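You operate a simulated robot arm through the tools that you are given. There is no shell and no other tool.

The job below is to be done with a simulated two-armed robot. You get a single attempt, and the scene is never put back.

JOB
Jog the right winder back to the bad stretch and mark it.
Fine: clear the alarm with Reset, take the brake off, jog till the gauge's Off size lamp lights, press the marker once at rest, then set the brake again; Start, Zero, the dials and the clamp lever stay.

It is judged by the outcome, as a careful person would: the job done as asked, and still so three seconds after it is handed in. It fails if anything else is knocked over, pushed out of place, dropped, spilled or broken.

ROBOT AND FRAMES
Two 7-joint arms with fingered hands on one trunk that stands fixed in place. Base frame: the origin is at the foot of the trunk, x ahead of it, y to its left, z up. Readings come in cm, rad, newtons and seconds.
The left shoulder is at [7, 17.2, 145.2], the right one opposite. Each reaches about 115.6 cm from its shoulder. Payload 5 kg a hand.
Tool frame (each hand has its own): the origin (TCP) lies between the finger pads and is the grasp point; the fingertips stand 4.3 cm ahead of it; z points along the fingers, y is the line along which they close. The gripper opens to 14.4 cm; its body begins 5 cm behind the TCP. The gripper is a hand of 5 fingers: y runs from the thumb to the fingers, the wrist lies at [-2.1, -12.4, -22.1] in the tool frame, and closing takes about 1.5 s.
Orientation is that of the tool frame in the base frame, as a unit quaternion [x, y, z, w]. With the fingers straight down and the wrist toward the robot, the tool's x, y and z point along [0, 1, 0], [1, 0, 0] and [0, 0, -1] of the base frame.

CONTROLS
- The arms move only by the tool move_arm. It takes "left_deltas", "right_deltas" or both (then of equal length, played together; a hand with none holds still); each is a list of rows, each an object (a shift or turn left out is 0, a gripper value left out holds the last) with "hand": the closure, from 0 (fully open) to 1 (shut); "translation": the shift along the base's x, y, z in units of 250 mm (1.0 is 250 mm), a list of three; "rot": the turn, a rotation vector about the base's x, y, z in units of 45 degrees (1.0 is 45 degrees), a list of three. In form: [{"hand": hand, "translation": [tx, ty, tz], "rot": [wx, wy, wz]}, ...]. A call has 1 to 20 rows; each row is the pose to reach, as a shift and turn from the pose commanded when the call began. A call with a number of a shift or a turn outside -1 to 1 is refused whole. Each row takes 0.2 s and may step no farther than 5 cm and 0.15 rad from the row before; otherwise, or with a gripper value out of range, the whole call is refused. Where a pose cannot be reached the arm comes as near as it can. A force on the tool above 50 N (or 10 N above the force at the start of the call, whichever is more), or a blocked arm, ends the call early, and 0.2 s more pass. The fingers move at their own pace (about 4.5 cm/s each) and stop on an object; they squeeze with about 34 N. The grip force told is the motor's: it shows also when the fingers shut on nothing. Time passes only in rows, and 0.2 s behind the last, so rows that repeat a pose let the fingers close. It gives the time, the measured TCP pose, the force on the tool (base axes), the opening and the grip force at its end, in the units of the frame above (readings bear some noise), with the torque about the TCP (base axes, N m) and any sound that the robot's microphone picked up.
- Cameras (640 x 400 px; columns grow to the right, rows downward): "scene" is now at [13, 4.14, 168.8]; the picture's right is [0.45, -0.89, 0.00], its down [-0.51, -0.26, -0.82] and it looks along [0.74, 0.37, -0.57] (base axes); focal length 269 px, centre (320, 200). "left" rides on the left gripper at [-8.6, -10.8, -16.8] in its tool frame; the picture's right is [-0.80, -0.28, 0.53], its down [0.54, -0.73, 0.42] and it looks along [0.27, 0.63, 0.73] (tool axes); focal length 275 px, centre (320, 200). "right" rides on the right gripper at [8.6, -10.8, -16.8] in its tool frame; the picture's right is [-0.80, 0.28, -0.53], its down [-0.54, -0.73, 0.42] and it looks along [-0.27, 0.63, 0.73] (tool axes); focal length 275 px, centre (320, 200). There is no depth. A picture from a camera that has moved, and an enlarged one, comes with that camera's place and axes in the base frame and with its lens.
- snapshot(camera): a new picture of that camera. It takes no simulated time.
- lift_body(by): slides the trunk up (or, below 0, down) by that many cm; the arms and the scene camera ride with it, the base frame stays. It gives what a move gives, with no picture.
- preshape(shape, hand): the hand has 5 fingers and takes this shape, open, in about a second: jaw (thumb against the fingers, like two jaws); tri (thumb and two fingers); tip (a fingertip pinch); poke (one finger out to press); point (the index stretched); flat (the hand flat); cup (the hand cupped); fist (a fist). The gripper value then closes the fingers along that shape, each until it touches; the sizes above hold for jaw. It gives what a move gives, with no picture.
- pan_tilt(pan, tilt): turns the head with the scene camera to pan (to the left, within 1.501 rad either way) and tilt (down, from -0.506 to 1.204), counted from straight ahead of the robot. It gives what a move gives.
- enlarge(camera, box): a new picture of the part [left, top, right, bottom] of that camera's present view, enlarged. It takes no simulated time.
- close_job(): hands the job in; it is judged then, once.

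Nothing tells you positions but the pictures and the camera data. Unless the task says otherwise, let go and move clear before handing in.

The tools are called after "Call:" as name(argument=value, ...) on one line, values as JSON. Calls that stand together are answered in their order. move_arm: Moves the arms, as the interface text tells. Its arguments: {"type":"object","properties":{"left_deltas":{"type":"array","items":{"type":"object","properties":{"hand":{"type":"number"},"translation":{"type":"array","items":{"type":"number"}},"rot":{"type":"array","items":{"type":"number"}}}}},"right_deltas":{"type":"array","items":{"type":"object","properties":{"hand":{"type":"number"},"translation":{"type":"array","items":{"type":"number"}},"rot":{"type":"array","items":{"type":"number"}}}}}},"required":[]} The other tools are called the same way: lift_body (by) moves the trunk up or down; preshape (shape, hand) gives the hand a shape; pan_tilt (pan, tilt) turns the head that bears the scene camera; snapshot (camera) takes a picture; enlarge (camera, box) takes an enlarged picture of a part of a camera's view; close_job () hands the job in.

At the start:

```text
clock: 0.0
left_position: [40.31, 59.38, 144.9]
left_ee_rot: [0.707, 0.707, 0.0, 0.0]
left_wrist_force: [-0.3, -0.1, -0.4]
left_wrist_torque: [0.0, 0.0, -0.02]
left_finger_gap: 14.36
left_finger_force: 0.1
left_shape: jaw
right_position: [83.07, 6.28, 147.37]
right_ee_rot: [0.707, 0.708, 0.0, 0.001]
right_wrist_force: [-0.1, -0.2, 0.9]
right_wrist_torque: [-0.01, -0.01, -0.04]
right_finger_gap: 14.37
right_finger_force: 0.2
right_shape: jaw
trunk travel left (down, up): [-55.0, 39.0]
head pan, tilt (commanded): [0.466, 0.604]
```

scene: 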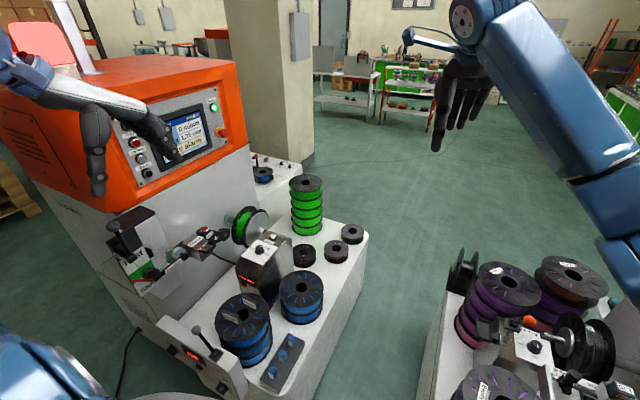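
right: 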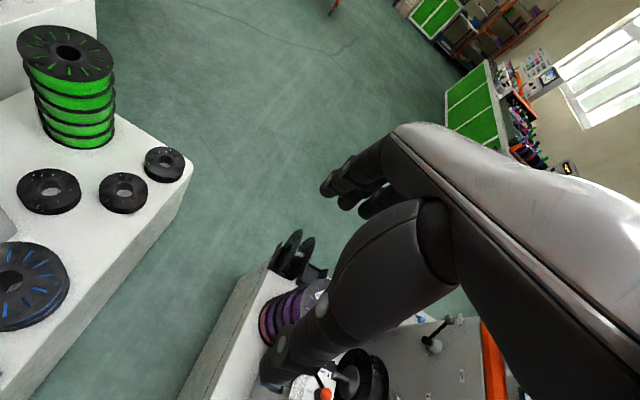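
left: 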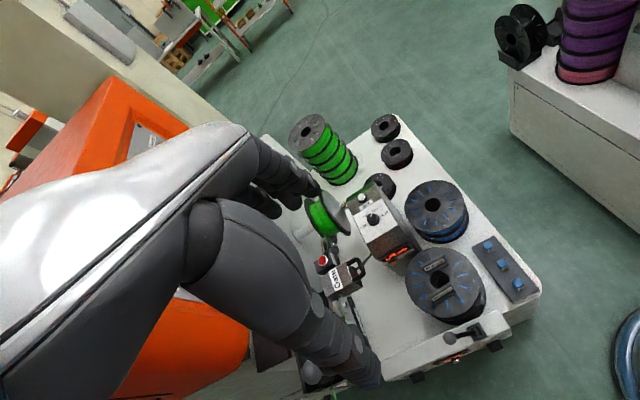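

I see an orange-hooded winder on the left with a green spool and another winder with purple spools at the right edge. I'll turn the head to look at both before moving anything.

Call:
pan_tilt(pan=-0.4, tilt=0.7)

Call:
snapshot(camera="scene")

```text
clock: 1.2
left_position: [40.19, 59.43, 144.69]
left_ee_rot: [0.707, 0.707, 0.0, 0.001]
left_wrist_force: [0.8, 0.8, 0.2]
left_wrist_torque: [-0.01, 0.01, -0.03]
left_finger_gap: 14.37
left_finger_force: 0.2
left_shape: jaw
right_position: [82.97, 6.27, 147.35]
right_ee_rot: [0.706, 0.708, -0.001, 0.001]
right_wrist_force: [-0.2, 0.4, -0.7]
right_wrist_torque: [0.0, 0.02, 0.02]
right_finger_gap: 14.33
right_finger_force: 0.1
right_shape: jaw
trunk travel left (down, up): [-55.0, 39.0]
head pan, tilt (commanded): [-0.4, 0.7]
```

```text
taken
camera scene: at [12.94, -3.12, 167.97], right [-0.39, -0.92, 0.0], down [-0.59, 0.25, -0.76], along [0.7, -0.3, -0.64], focal length 269 px, centre (320, 200)
```

scene: 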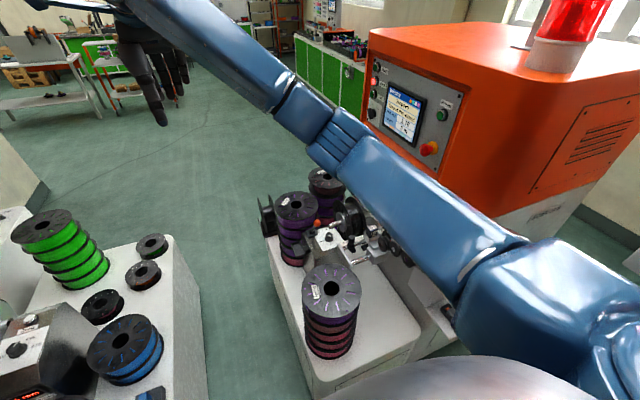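

The right winder stands at the right with its own orange hood, panel and red beacon; my right arm is blocking part of it. I'll enlarge the panel and the gauge area.

Call:
enlarge(camera="scene", box=[350, 50, 480, 170])

Call:
enlarge(camera="scene", box=[240, 150, 480, 380])

```text
3.33 times, centred on (415, 110) of scene
camera zoom: at [12.94, -3.12, 167.97], right [-0.39, -0.92, 0.0], down [-0.59, 0.25, -0.76], along [0.7, -0.3, -0.64], focal length 898 px, centre (3, 500)
```

zoom: 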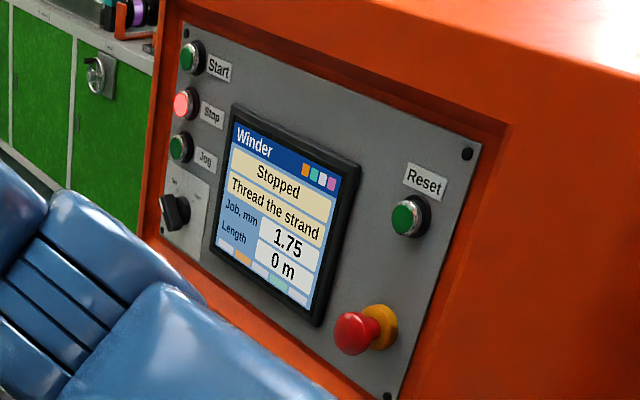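

```text
1.74 times, centred on (360, 265) of scene
camera zoom: at [12.94, -3.12, 167.97], right [-0.39, -0.92, 0.0], down [-0.59, 0.25, -0.76], along [0.7, -0.3, -0.64], focal length 468 px, centre (250, 87)
```

zoom: 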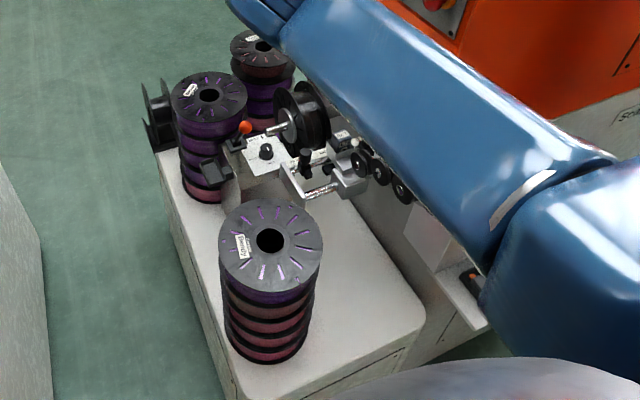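

This screen reads "Stopped / Thread the strand / 0 m", which is no alarm, so "right" may not mean what I assumed. I'll read the left winder's screen and look around for other winders.

Call:
pan_tilt(pan=0.75, tilt=0.6)

Call:
snapshot(camera="scene")

Call:
enlarge(camera="scene", box=[160, 80, 360, 220])

Call:
enlarge(camera="scene", box=[200, 180, 480, 390])

```text
clock: 2.5
left_position: [40.31, 59.36, 144.83]
left_ee_rot: [0.707, 0.707, 0.0, -0.001]
left_wrist_force: [0.7, -0.1, -0.1]
left_wrist_torque: [-0.03, 0.01, -0.02]
left_finger_gap: 14.38
left_finger_force: 0.0
left_shape: jaw
right_position: [83.05, 6.25, 147.26]
right_ee_rot: [0.706, 0.708, 0.0, 0.0]
right_wrist_force: [0.5, 0.5, 0.8]
right_wrist_torque: [0.02, 0.0, -0.02]
right_finger_gap: 14.37
right_finger_force: 0.1
right_shape: jaw
trunk travel left (down, up): [-55.0, 39.0]
head pan, tilt (commanded): [0.75, 0.6]
```

```text
taken
camera scene: at [11.58, 6.2, 168.83], right [0.68, -0.73, 0.0], down [-0.41, -0.39, -0.82], along [0.6, 0.56, -0.57], focal length 269 px, centre (320, 200)
```

scene: 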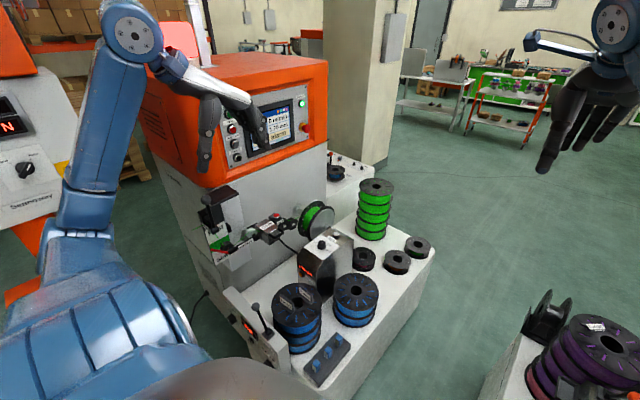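

```text
2.86 times, centred on (260, 150) of scene
camera zoom: at [11.58, 6.2, 168.83], right [0.68, -0.73, 0.0], down [-0.41, -0.39, -0.82], along [0.6, 0.56, -0.57], focal length 770 px, centre (491, 343)
```

zoom: 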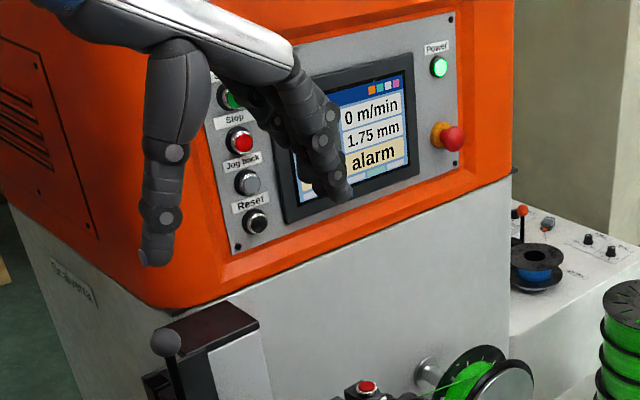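

```text
1.90 times, centred on (340, 285) of scene
camera zoom: at [11.58, 6.2, 168.83], right [0.68, -0.73, 0.0], down [-0.41, -0.39, -0.82], along [0.6, 0.56, -0.57], focal length 513 px, centre (282, 38)
```

zoom: 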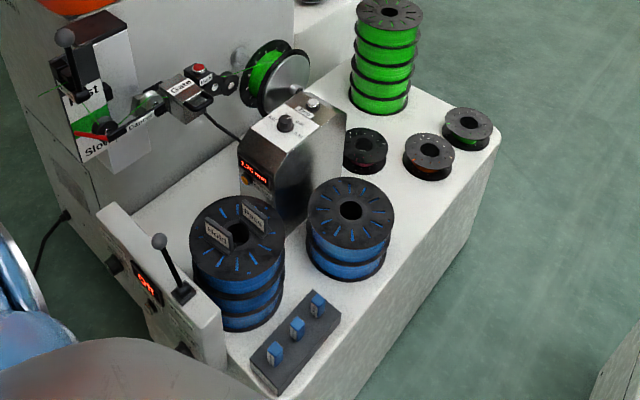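

The left machine's screen reads "0 m/min, 1.75 mm, alarm", and it has Stop, Jog back and Reset. There's another machine at far left, so I'll look further both ways.

Call:
pan_tilt(pan=1.45, tilt=0.45)

Call:
snapshot(camera="scene")

Call:
pan_tilt(pan=-1.0, tilt=0.55)

Call:
snapshot(camera="scene")

Call:
pan_tilt(pan=-1.5, tilt=0.55)

Call:
snapshot(camera="scene")

```text
clock: 3.6
left_position: [40.25, 59.31, 144.78]
left_ee_rot: [0.707, 0.707, 0.0, 0.0]
left_wrist_force: [1.7, 0.4, 1.0]
left_wrist_torque: [-0.04, -0.02, 0.0]
left_finger_gap: 14.37
left_finger_force: 0.0
left_shape: jaw
right_position: [83.1, 6.17, 147.32]
right_ee_rot: [0.707, 0.708, -0.001, 0.0]
right_wrist_force: [-0.3, -1.1, -0.3]
right_wrist_torque: [-0.01, 0.03, 0.0]
right_finger_gap: 14.32
right_finger_force: 0.1
right_shape: jaw
trunk travel left (down, up): [-55.0, 39.0]
head pan, tilt (commanded): [1.45, 0.45]
```

```text
taken
camera scene: at [6.22, 9.3, 170.18], right [0.99, -0.12, 0.0], down [-0.05, -0.43, -0.9], along [0.11, 0.89, -0.44], focal length 269 px, centre (320, 200)
```

scene: 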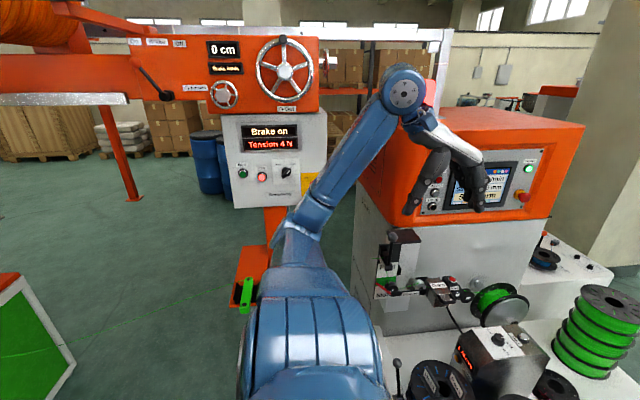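

```text
clock: 5.8
left_position: [40.21, 59.21, 144.84]
left_ee_rot: [0.707, 0.707, 0.0, 0.0]
left_wrist_force: [0.5, 0.2, 0.6]
left_wrist_torque: [-0.02, -0.04, 0.02]
left_finger_gap: 14.33
left_finger_force: 0.0
left_shape: jaw
right_position: [83.1, 6.18, 147.34]
right_ee_rot: [0.707, 0.708, -0.001, 0.0]
right_wrist_force: [1.3, -0.1, 0.2]
right_wrist_torque: [0.03, 0.0, -0.01]
right_finger_gap: 14.34
right_finger_force: 0.1
right_shape: jaw
trunk travel left (down, up): [-55.0, 39.0]
head pan, tilt (commanded): [-1.0, 0.55]
```

```text
taken
camera scene: at [9.97, -7.38, 169.28], right [-0.84, -0.54, 0.0], down [-0.28, 0.44, -0.85], along [0.46, -0.72, -0.52], focal length 269 px, centre (320, 200)
```

scene: 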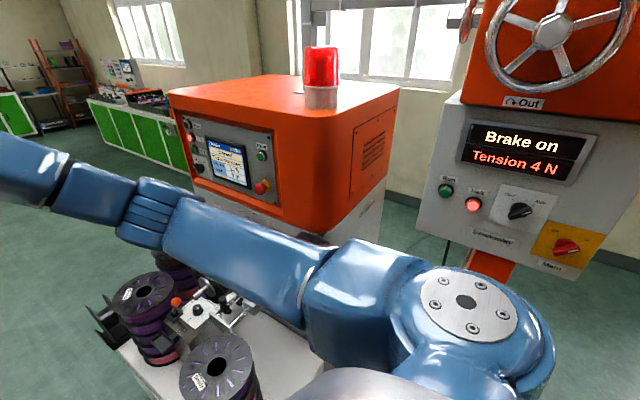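

```text
clock: 6.8
left_position: [40.28, 59.29, 144.77]
left_ee_rot: [0.707, 0.707, -0.001, 0.001]
left_wrist_force: [-0.9, 0.2, -0.4]
left_wrist_torque: [-0.04, -0.01, 0.03]
left_finger_gap: 14.35
left_finger_force: 0.0
left_shape: jaw
right_position: [83.11, 6.18, 147.28]
right_ee_rot: [0.707, 0.707, 0.0, 0.0]
right_wrist_force: [-0.1, -0.3, -0.1]
right_wrist_torque: [0.01, -0.01, 0.05]
right_finger_gap: 14.38
right_finger_force: 0.0
right_shape: jaw
trunk travel left (down, up): [-55.0, 39.0]
head pan, tilt (commanded): [-1.499, 0.55]
```

```text
taken
camera scene: at [5.76, -8.78, 169.28], right [-1.0, -0.07, 0.0], down [-0.04, 0.52, -0.85], along [0.06, -0.85, -0.52], focal length 269 px, centre (320, 200)
```

scene: 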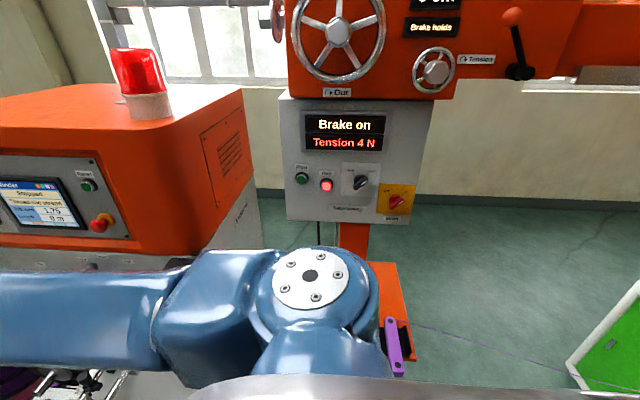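

There are two winders, each with a payoff stand and beacon. I need detail on both before deciding which is meant, so I'll enlarge the screens and beacons here.

Call:
enlarge(camera="scene", box=[0, 140, 140, 240])

Call:
enlarge(camera="scene", box=[270, 0, 540, 240])

Call:
enlarge(camera="scene", box=[330, 270, 640, 400])

Call:
snapshot(camera="right")

Call:
enlarge(camera="right", box=[240, 280, 500, 400])

Call:
enlarge(camera="left", box=[270, 150, 550, 390])

```text
4.00 times, centred on (70, 190) of scene
camera zoom: at [5.76, -8.78, 169.28], right [-1.0, -0.07, 0.0], down [-0.04, 0.52, -0.85], along [0.06, -0.85, -0.52], focal length 1077 px, centre (1320, 240)
```

zoom: 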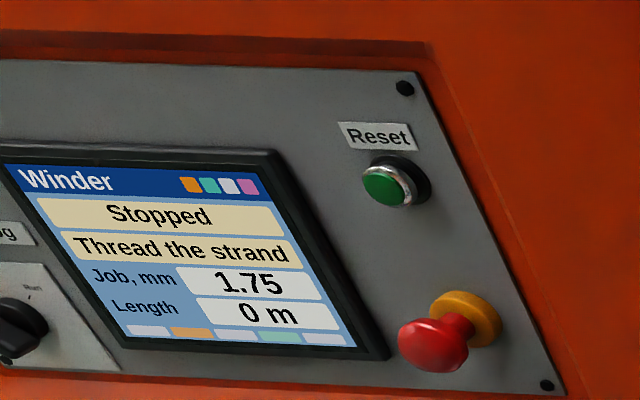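

```text
1.67 times, centred on (405, 120) of scene
camera zoom: at [5.76, -8.78, 169.28], right [-1.0, -0.07, 0.0], down [-0.04, 0.52, -0.85], along [0.06, -0.85, -0.52], focal length 449 px, centre (178, 333)
```

zoom: 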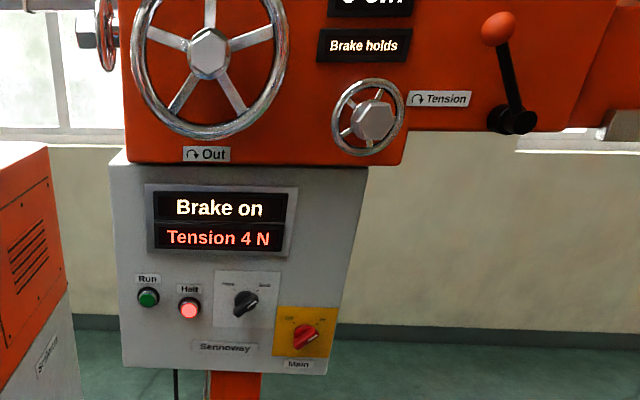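

```text
2.06 times, centred on (485, 335) of scene
camera zoom: at [5.76, -8.78, 169.28], right [-1.0, -0.07, 0.0], down [-0.04, 0.52, -0.85], along [0.06, -0.85, -0.52], focal length 556 px, centre (-21, -79)
```

zoom: 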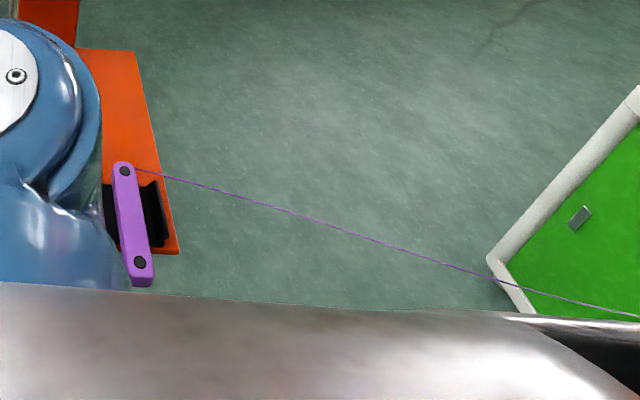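

```text
taken
camera right: at [72.12, 14.74, 164.22], right [0.29, -0.8, 0.53], down [-0.73, -0.54, -0.42], along [0.63, -0.27, -0.73], focal length 275 px, centre (320, 200)
```

right: 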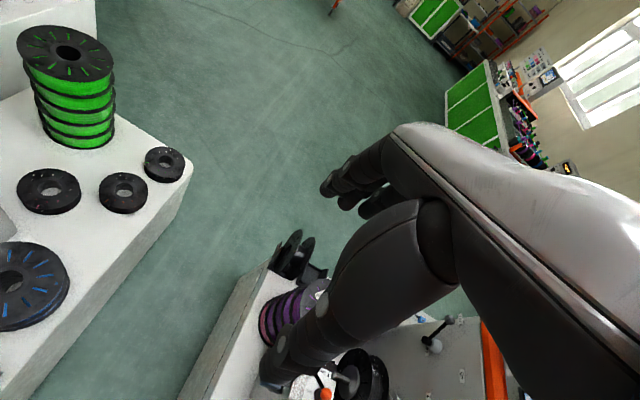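

```text
2.46 times, centred on (370, 340) of right
camera zoom: at [72.12, 14.74, 164.22], right [0.29, -0.8, 0.53], down [-0.73, -0.54, -0.42], along [0.63, -0.27, -0.73], focal length 678 px, centre (197, -145)
```

zoom: 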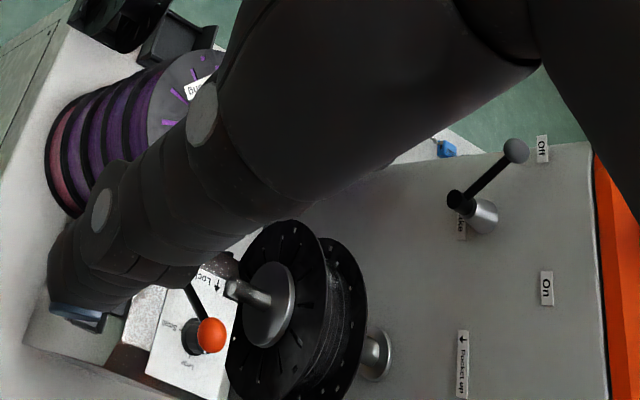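

```text
1.67 times, centred on (410, 270) of left
camera zoom: at [29.37, 50.64, 161.61], right [-0.28, -0.8, -0.53], down [-0.73, 0.54, -0.42], along [0.63, 0.27, -0.73], focal length 459 px, centre (170, 83)
```

zoom: 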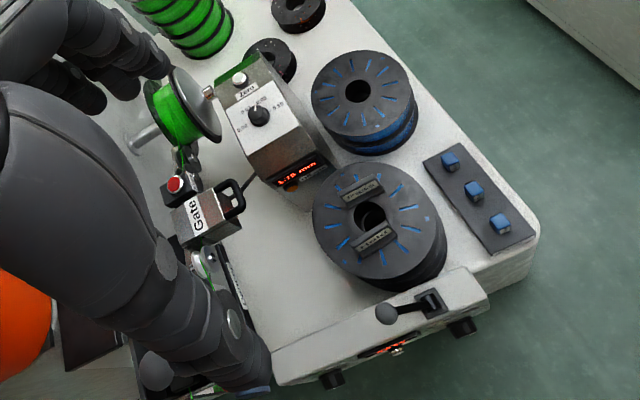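

The right-hand machine has no strand threaded and no alarm, while the left one shows the alarm and carries a gauge with Zero. There's also something behind the left machine, so I'll look at that region in more detail.

Call:
pan_tilt(pan=0.6, tilt=0.55)

Call:
snapshot(camera="scene")

Call:
enlarge(camera="scene", box=[210, 140, 330, 230])

Call:
enlarge(camera="scene", box=[90, 190, 330, 350])

Call:
enlarge(camera="scene", box=[120, 300, 300, 400])

```text
clock: 8.8
left_position: [40.14, 59.28, 144.9]
left_ee_rot: [0.707, 0.707, 0.0, 0.0]
left_wrist_force: [-0.1, 0.5, 0.0]
left_wrist_torque: [-0.01, -0.02, 0.04]
left_finger_gap: 14.37
left_finger_force: 0.2
left_shape: jaw
right_position: [83.09, 6.12, 147.28]
right_ee_rot: [0.706, 0.708, 0.0, 0.0]
right_wrist_force: [0.3, 0.1, 0.1]
right_wrist_torque: [0.0, 0.01, -0.06]
right_finger_gap: 14.38
right_finger_force: 0.1
right_shape: jaw
trunk travel left (down, up): [-55.0, 39.0]
head pan, tilt (commanded): [0.6, 0.55]
```

```text
taken
camera scene: at [12.52, 5.25, 169.28], right [0.56, -0.83, 0.0], down [-0.43, -0.3, -0.85], along [0.7, 0.48, -0.52], focal length 269 px, centre (320, 200)
```

scene: 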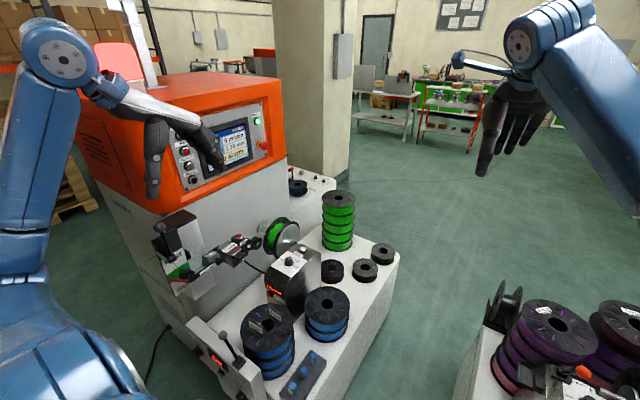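

```text
4.44 times, centred on (270, 185) of scene
camera zoom: at [12.52, 5.25, 169.28], right [0.56, -0.83, 0.0], down [-0.43, -0.3, -0.85], along [0.7, 0.48, -0.52], focal length 1197 px, centre (542, 267)
```

zoom: 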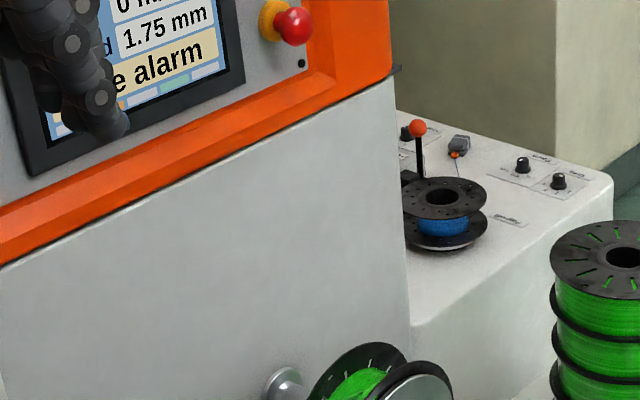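

```text
2.50 times, centred on (210, 270) of scene
camera zoom: at [12.52, 5.25, 169.28], right [0.56, -0.83, 0.0], down [-0.43, -0.3, -0.85], along [0.7, 0.48, -0.52], focal length 673 px, centre (595, 25)
```

zoom: 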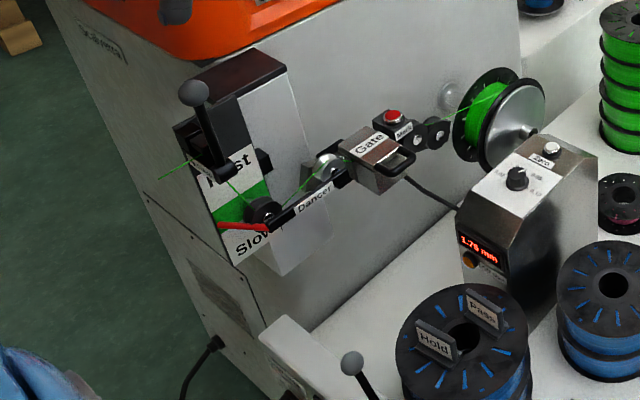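

```text
3.56 times, centred on (210, 350) of scene
camera zoom: at [12.52, 5.25, 169.28], right [0.56, -0.83, 0.0], down [-0.43, -0.3, -0.85], along [0.7, 0.48, -0.52], focal length 958 px, centre (711, -333)
```

zoom: 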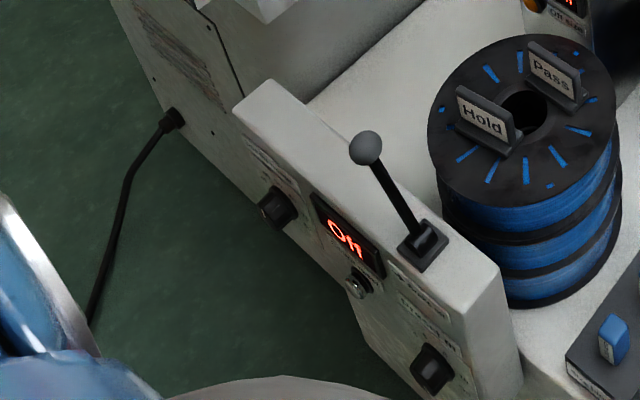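

The left-standing winder carries the threaded green strand (dancer, gate, marker, spool), the gauge box and the alarm. The right-standing one says "Thread the strand". Next I'll lift the left hand clear of its panel so I can read all of it, and draw the right arm back to see the other machine.

Call:
move_arm(left_deltas=[{"translation": [-0.1, 0, 0.15]}, {"translation": [-0.2, 0, 0.3]}, {"translation": [-0.3, 0, 0.45]}, {"translation": [-0.4, 0, 0.6]}, {"translation": [-0.5, 0, 0.75]}, {"translation": [-0.5, 0, 0.9]}], right_deltas=[{"translation": [-0.12, 0.05, 0.1]}, {"translation": [-0.24, 0.1, 0.2]}, {"translation": [-0.36, 0.15, 0.3]}, {"translation": [-0.48, 0.2, 0.4]}, {"translation": [-0.6, 0.25, 0.5]}, {"translation": [-0.72, 0.3, 0.6]}])

Call:
snapshot(camera="scene")

Call:
enlarge(camera="scene", box=[160, 90, 290, 200])

```text
clock: 10.2
left_position: [29.89, 59.22, 160.24]
left_ee_rot: [0.707, 0.707, 0.0, 0.002]
left_wrist_force: [0.5, 0.4, -0.1]
left_wrist_torque: [-0.01, 0.03, 0.0]
left_finger_gap: 14.39
left_finger_force: 0.1
left_shape: jaw
left hand out of reach, approached as far as the arm can: row 5, 6
right_position: [65.2, 13.82, 162.19]
right_ee_rot: [0.707, 0.707, -0.002, -0.001]
right_wrist_force: [0.0, 1.1, -0.2]
right_wrist_torque: [0.01, 0.08, 0.02]
right_finger_gap: 14.38
right_finger_force: 0.0
right_shape: jaw
trunk travel left (down, up): [-55.0, 39.0]
head pan, tilt (commanded): [0.6, 0.55]
```

```text
taken
camera scene: at [12.79, 5.28, 169.24], right [0.57, -0.82, 0.0], down [-0.43, -0.3, -0.85], along [0.7, 0.48, -0.52], focal length 269 px, centre (320, 200)
```

scene: 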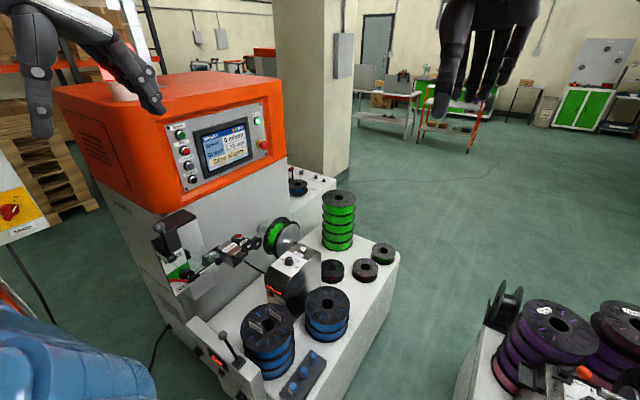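

```text
3.64 times, centred on (225, 145) of scene
camera zoom: at [12.79, 5.28, 169.24], right [0.57, -0.82, 0.0], down [-0.43, -0.3, -0.85], along [0.7, 0.48, -0.52], focal length 979 px, centre (666, 400)
```

zoom: 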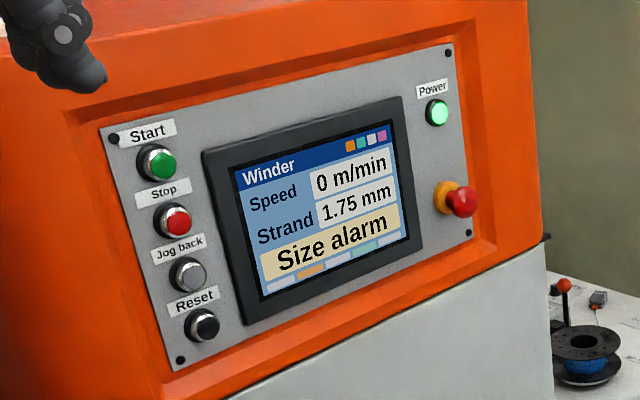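

The left-standing winder shows "Size alarm" and has Start, Stop, Jog back and Reset buttons, which matches every step of the job. I'll now look properly at the right-standing winder to settle which is meant.

Call:
pan_tilt(pan=-0.55, tilt=0.7)

Call:
snapshot(camera="scene")

Call:
enlarge(camera="scene", box=[150, 180, 400, 380])

Call:
enlarge(camera="scene", box=[250, 30, 450, 170])

```text
clock: 11.6
left_position: [29.47, 59.31, 160.47]
left_ee_rot: [0.707, 0.707, 0.002, 0.004]
left_wrist_force: [0.0, -0.6, -0.4]
left_wrist_torque: [-0.04, 0.01, 0.02]
left_finger_gap: 14.38
left_finger_force: 0.0
left_shape: jaw
right_position: [65.06, 13.9, 162.41]
right_ee_rot: [0.707, 0.708, -0.001, -0.001]
right_wrist_force: [-0.6, -0.1, 0.2]
right_wrist_torque: [-0.04, 0.0, 0.01]
right_finger_gap: 14.42
right_finger_force: 0.0
right_shape: jaw
trunk travel left (down, up): [-55.0, 39.0]
head pan, tilt (commanded): [-0.55, 0.7]
```

```text
taken
camera scene: at [12.42, -4.24, 167.96], right [-0.52, -0.85, 0.0], down [-0.55, 0.34, -0.76], along [0.65, -0.4, -0.64], focal length 269 px, centre (320, 200)
```

scene: 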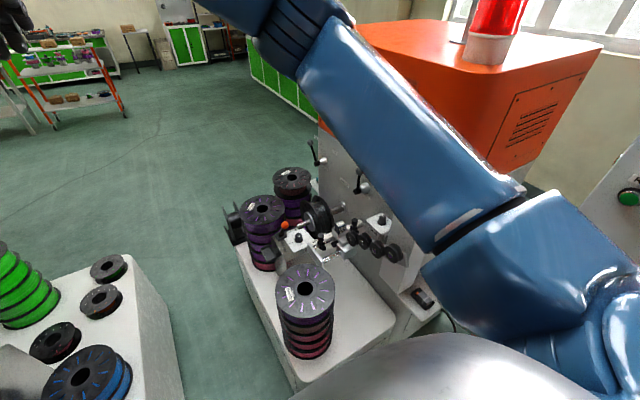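

```text
2.00 times, centred on (275, 280) of scene
camera zoom: at [12.42, -4.24, 167.96], right [-0.52, -0.85, 0.0], down [-0.55, 0.34, -0.76], along [0.65, -0.4, -0.64], focal length 539 px, centre (410, 40)
```

zoom: 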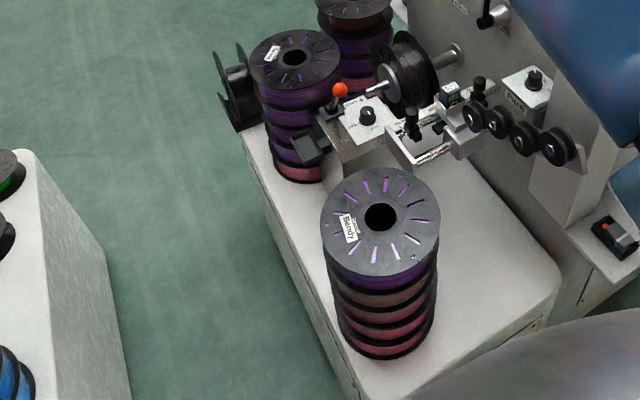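

```text
2.86 times, centred on (350, 100) of scene
camera zoom: at [12.42, -4.24, 167.96], right [-0.52, -0.85, 0.0], down [-0.55, 0.34, -0.76], along [0.65, -0.4, -0.64], focal length 770 px, centre (234, 486)
```

zoom: 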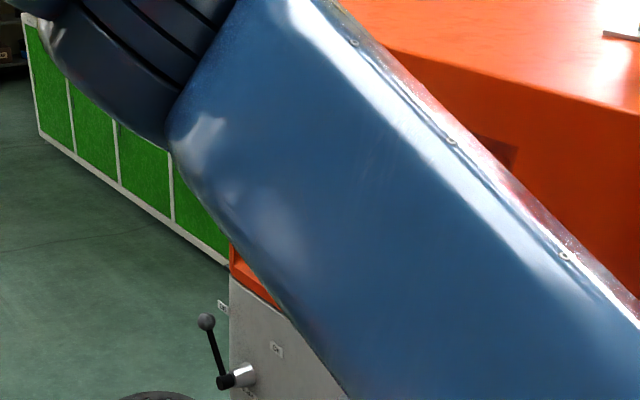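

The right-standing winder has a bare spool, no threaded strand and no size alarm, so none of the steps could be done there. I take "the right winder" as the correct one: the alarmed green-strand winder. I'll read its labels up close to find the brake, marker, clamp lever and lamp.

Call:
pan_tilt(pan=0.85, tilt=0.75)

Call:
snapshot(camera="scene")

Call:
snapshot(camera="left")

```text
clock: 13.1
left_position: [29.41, 59.14, 160.5]
left_ee_rot: [0.707, 0.708, 0.003, 0.003]
left_wrist_force: [-0.4, 0.5, 0.1]
left_wrist_torque: [-0.03, 0.01, 0.01]
left_finger_gap: 14.42
left_finger_force: 0.0
left_shape: jaw
right_position: [65.03, 13.76, 162.42]
right_ee_rot: [0.706, 0.708, 0.0, 0.0]
right_wrist_force: [0.6, 0.1, 0.1]
right_wrist_torque: [-0.04, -0.04, 0.0]
right_finger_gap: 14.38
right_finger_force: 0.0
right_shape: jaw
trunk travel left (down, up): [-55.0, 39.0]
head pan, tilt (commanded): [0.85, 0.75]
```

```text
taken
camera scene: at [10.56, 6.4, 167.54], right [0.75, -0.66, 0.0], down [-0.45, -0.51, -0.73], along [0.48, 0.55, -0.68], focal length 269 px, centre (320, 200)
```

scene: 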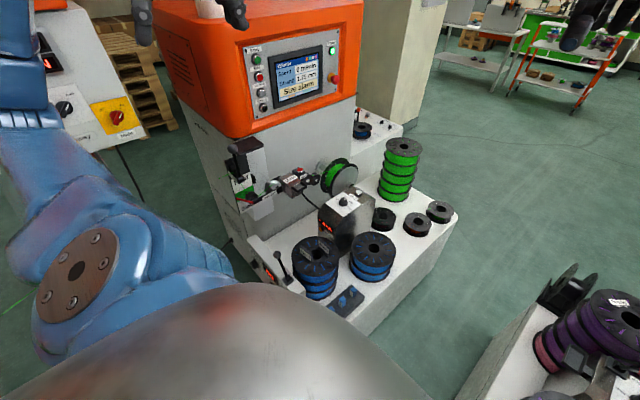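

```text
taken
camera left: at [18.5, 50.57, 177.25], right [-0.28, -0.8, -0.53], down [-0.72, 0.54, -0.43], along [0.63, 0.27, -0.73], focal length 275 px, centre (320, 200)
```

left: 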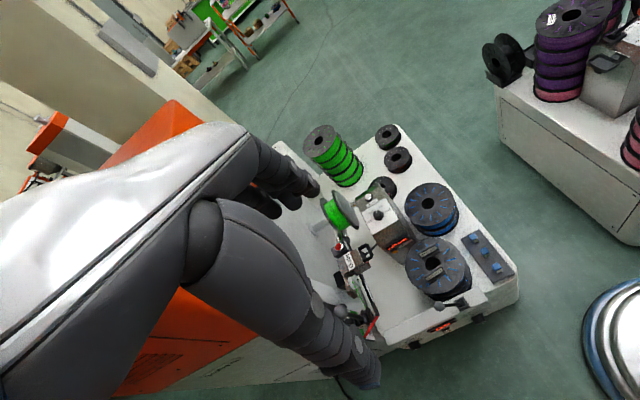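

Call:
enlarge(camera="scene", box=[225, 130, 305, 220])

Call:
enlarge(camera="scene", box=[280, 155, 380, 235])

Call:
enlarge(camera="scene", box=[240, 225, 370, 320])

Call:
enlarge(camera="scene", box=[310, 180, 390, 250])

Call:
enlarge(camera="left", box=[390, 230, 520, 350])

Call:
enlarge(camera="left", box=[310, 170, 430, 280])

```text
4.44 times, centred on (265, 175) of scene
camera zoom: at [10.56, 6.4, 167.54], right [0.75, -0.66, 0.0], down [-0.45, -0.51, -0.73], along [0.48, 0.55, -0.68], focal length 1197 px, centre (564, 311)
```

zoom: 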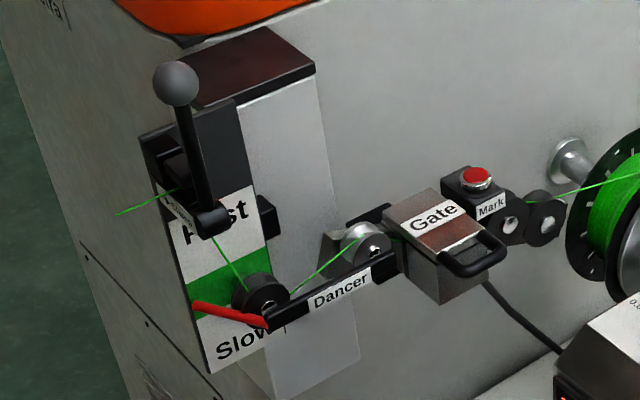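

```text
5.00 times, centred on (330, 195) of scene
camera zoom: at [10.56, 6.4, 167.54], right [0.75, -0.66, 0.0], down [-0.45, -0.51, -0.73], along [0.48, 0.55, -0.68], focal length 1347 px, centre (270, 225)
```

zoom: 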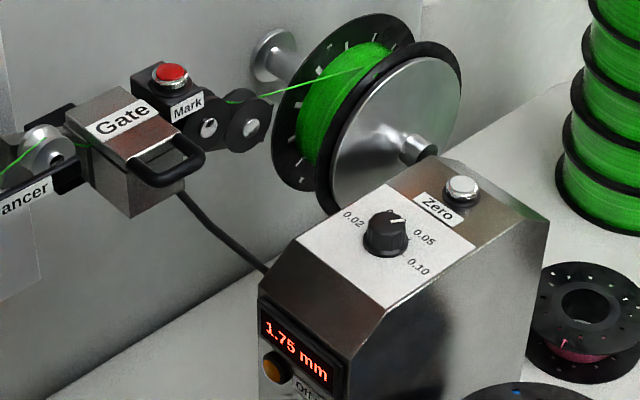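

```text
4.21 times, centred on (305, 272) of scene
camera zoom: at [10.56, 6.4, 167.54], right [0.75, -0.66, 0.0], down [-0.45, -0.51, -0.73], along [0.48, 0.55, -0.68], focal length 1134 px, centre (383, -105)
```

zoom: 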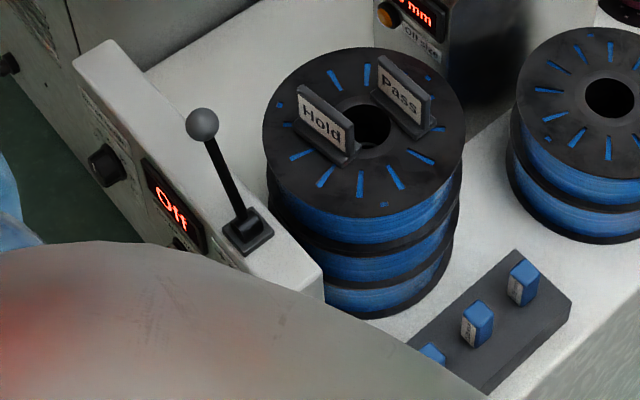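

```text
5.71 times, centred on (350, 215) of scene
camera zoom: at [10.56, 6.4, 167.54], right [0.75, -0.66, 0.0], down [-0.45, -0.51, -0.73], along [0.48, 0.55, -0.68], focal length 1539 px, centre (149, 114)
```

zoom: 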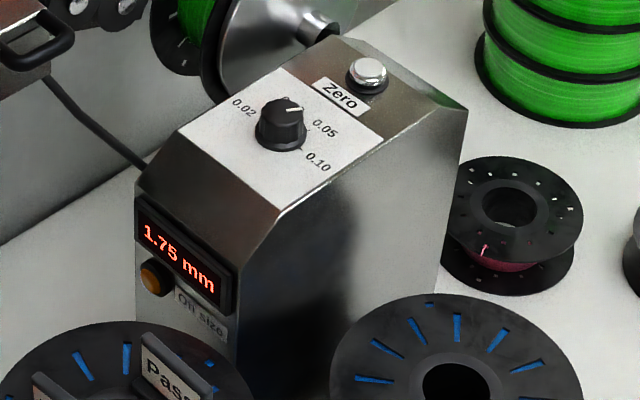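

```text
3.33 times, centred on (455, 290) of left
camera zoom: at [18.5, 50.57, 177.25], right [-0.28, -0.8, -0.53], down [-0.72, 0.54, -0.43], along [0.63, 0.27, -0.73], focal length 918 px, centre (-130, -100)
```

zoom: 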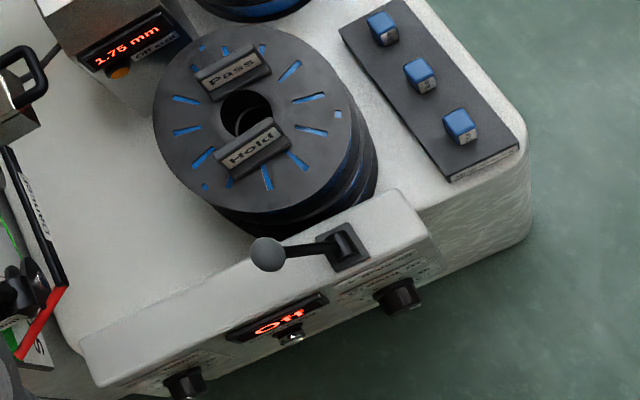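

```text
3.64 times, centred on (370, 225) of left
camera zoom: at [18.5, 50.57, 177.25], right [-0.28, -0.8, -0.53], down [-0.72, 0.54, -0.43], along [0.63, 0.27, -0.73], focal length 1001 px, centre (138, 109)
```

zoom: 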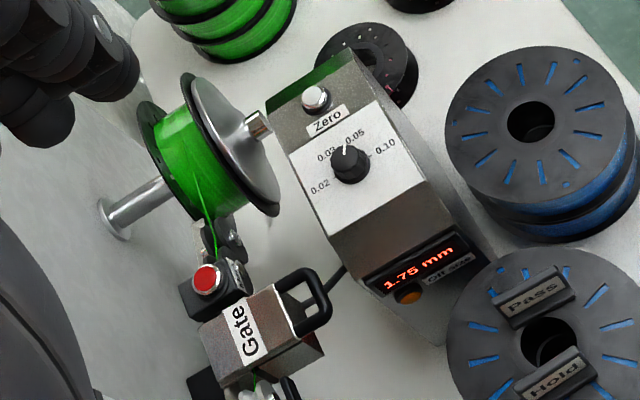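

The green-strand winder has the Gate (gauge head), the Mark button, a gauge box with Off size lamp and Zero, a lever by the Fast/Slow scale, and a front lever with an "Off" display. I still need to identify the brake, so I'll look at the payoff stand on the left.

Call:
pan_tilt(pan=1.5, tilt=0.3)

Call:
snapshot(camera="scene")

Call:
enlarge(camera="scene", box=[120, 50, 360, 230])

Call:
enlarge(camera="scene", box=[0, 50, 200, 200])

```text
clock: 14.1
left_position: [29.49, 59.24, 160.51]
left_ee_rot: [0.707, 0.707, 0.002, 0.003]
left_wrist_force: [0.4, 0.0, 0.5]
left_wrist_torque: [0.0, -0.03, 0.02]
left_finger_gap: 14.39
left_finger_force: 0.0
left_shape: jaw
right_position: [65.05, 13.86, 162.39]
right_ee_rot: [0.706, 0.708, 0.0, 0.0]
right_wrist_force: [0.7, 0.1, -0.2]
right_wrist_torque: [-0.01, 0.03, 0.0]
right_finger_gap: 14.38
right_finger_force: 0.1
right_shape: jaw
trunk travel left (down, up): [-55.0, 39.0]
head pan, tilt (commanded): [1.499, 0.3]
```

```text
taken
camera scene: at [5.78, 9.49, 171.57], right [1.0, -0.07, 0.0], down [-0.02, -0.3, -0.95], along [0.07, 0.95, -0.3], focal length 269 px, centre (320, 200)
```

scene: 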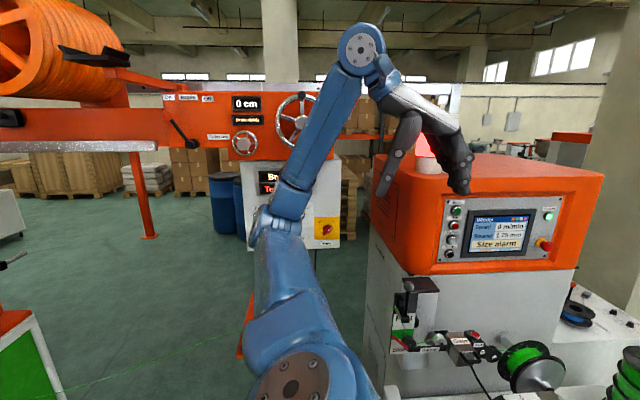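

```text
2.22 times, centred on (240, 140) of scene
camera zoom: at [5.78, 9.49, 171.57], right [1.0, -0.07, 0.0], down [-0.02, -0.3, -0.95], along [0.07, 0.95, -0.3], focal length 598 px, centre (498, 333)
```

zoom: 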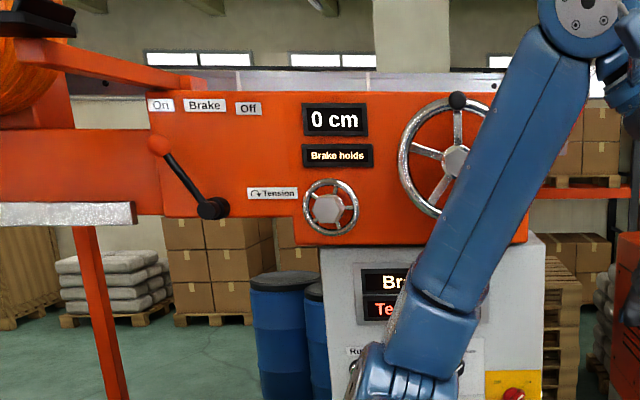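

```text
2.67 times, centred on (100, 125) of scene
camera zoom: at [5.78, 9.49, 171.57], right [1.0, -0.07, 0.0], down [-0.02, -0.3, -0.95], along [0.07, 0.95, -0.3], focal length 718 px, centre (907, 400)
```

zoom: 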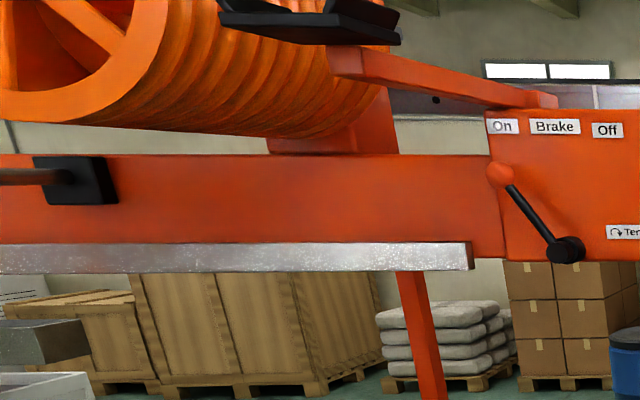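

The big payoff stand is about 1.8 m off and out of reach, so the winder's own brake must be one of the two levers. I'll lower the left hand, keeping it in front of the front panel and clear of it, to read that panel with the hand camera.

Call:
move_arm(left_deltas=[{"translation": [-0.02, 0, -0.16]}, {"translation": [-0.05, 0, -0.33]}, {"translation": [-0.08, 0, -0.5]}, {"translation": [-0.12, 0, -0.67]}, {"translation": [-0.16, 0, -0.84]}, {"translation": [-0.2, 0, -1.0]}])

Call:
snapshot(camera="left")

Call:
snapshot(camera="scene")

```text
clock: 15.5
left_position: [24.2, 59.01, 135.47]
left_ee_rot: [0.707, 0.707, 0.001, 0.001]
left_wrist_force: [0.1, 0.0, 0.7]
left_wrist_torque: [0.03, -0.02, 0.01]
left_finger_gap: 14.39
left_finger_force: 0.1
left_shape: jaw
right_position: [64.94, 13.76, 162.42]
right_ee_rot: [0.707, 0.707, 0.0, 0.0]
right_wrist_force: [-0.7, -0.3, -0.8]
right_wrist_torque: [0.01, -0.01, -0.04]
right_finger_gap: 14.39
right_finger_force: 0.0
right_shape: jaw
trunk travel left (down, up): [-55.0, 39.0]
head pan, tilt (commanded): [1.499, 0.3]
```

```text
taken
camera left: at [13.22, 50.22, 152.26], right [-0.28, -0.8, -0.53], down [-0.72, 0.54, -0.42], along [0.63, 0.27, -0.73], focal length 275 px, centre (320, 200)
```

left: 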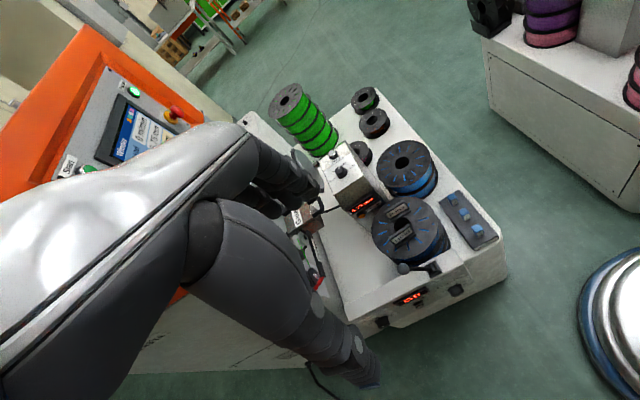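

```text
taken
camera scene: at [5.66, 9.48, 171.6], right [1.0, -0.07, 0.0], down [-0.02, -0.3, -0.96], along [0.07, 0.95, -0.3], focal length 269 px, centre (320, 200)
```

scene: 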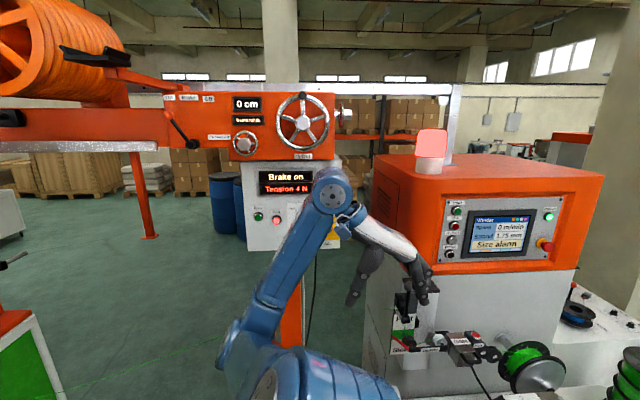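

Call:
enlarge(camera="left", box=[350, 230, 490, 340])

Call:
move_arm(left_deltas=[{"translation": [0, 0, -0.16]}, {"translation": [-0.02, 0, -0.33]}, {"translation": [-0.04, 0, -0.5]}, {"translation": [-0.06, 0, -0.67]}, {"translation": [-0.08, 0, -0.84]}, {"translation": [-0.1, 0, -1.0]}])

Call:
snapshot(camera="left")

```text
3.64 times, centred on (420, 285) of left
camera zoom: at [13.22, 50.22, 152.26], right [-0.28, -0.8, -0.53], down [-0.72, 0.54, -0.42], along [0.63, 0.27, -0.73], focal length 1001 px, centre (-44, -109)
```

zoom: 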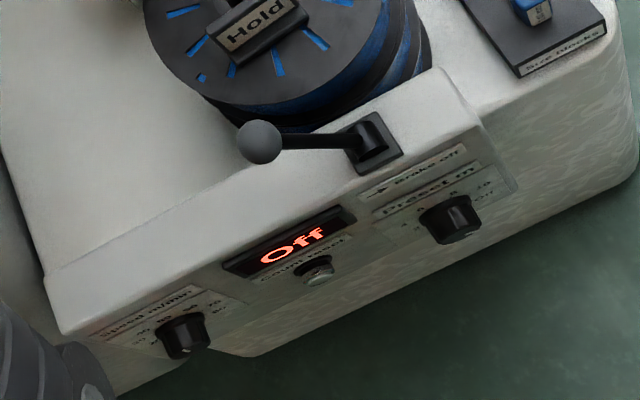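

```text
clock: 16.9
left_position: [21.75, 59.19, 110.54]
left_ee_rot: [0.707, 0.707, 0.0, -0.001]
left_wrist_force: [0.1, -0.4, -0.2]
left_wrist_torque: [-0.01, 0.0, 0.02]
left_finger_gap: 14.36
left_finger_force: 0.0
left_shape: jaw
right_position: [64.84, 13.75, 162.44]
right_ee_rot: [0.707, 0.708, 0.0, 0.0]
right_wrist_force: [-0.3, 0.0, -0.9]
right_wrist_torque: [0.07, 0.02, -0.01]
right_finger_gap: 14.4
right_finger_force: 0.1
right_shape: jaw
trunk travel left (down, up): [-55.0, 39.0]
head pan, tilt (commanded): [1.499, 0.3]
```

```text
taken
camera left: at [10.83, 50.49, 127.26], right [-0.28, -0.8, -0.54], down [-0.73, 0.54, -0.42], along [0.63, 0.27, -0.73], focal length 275 px, centre (320, 200)
```

left: 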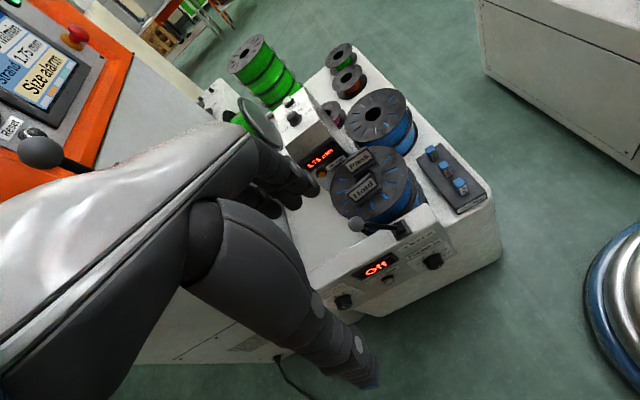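

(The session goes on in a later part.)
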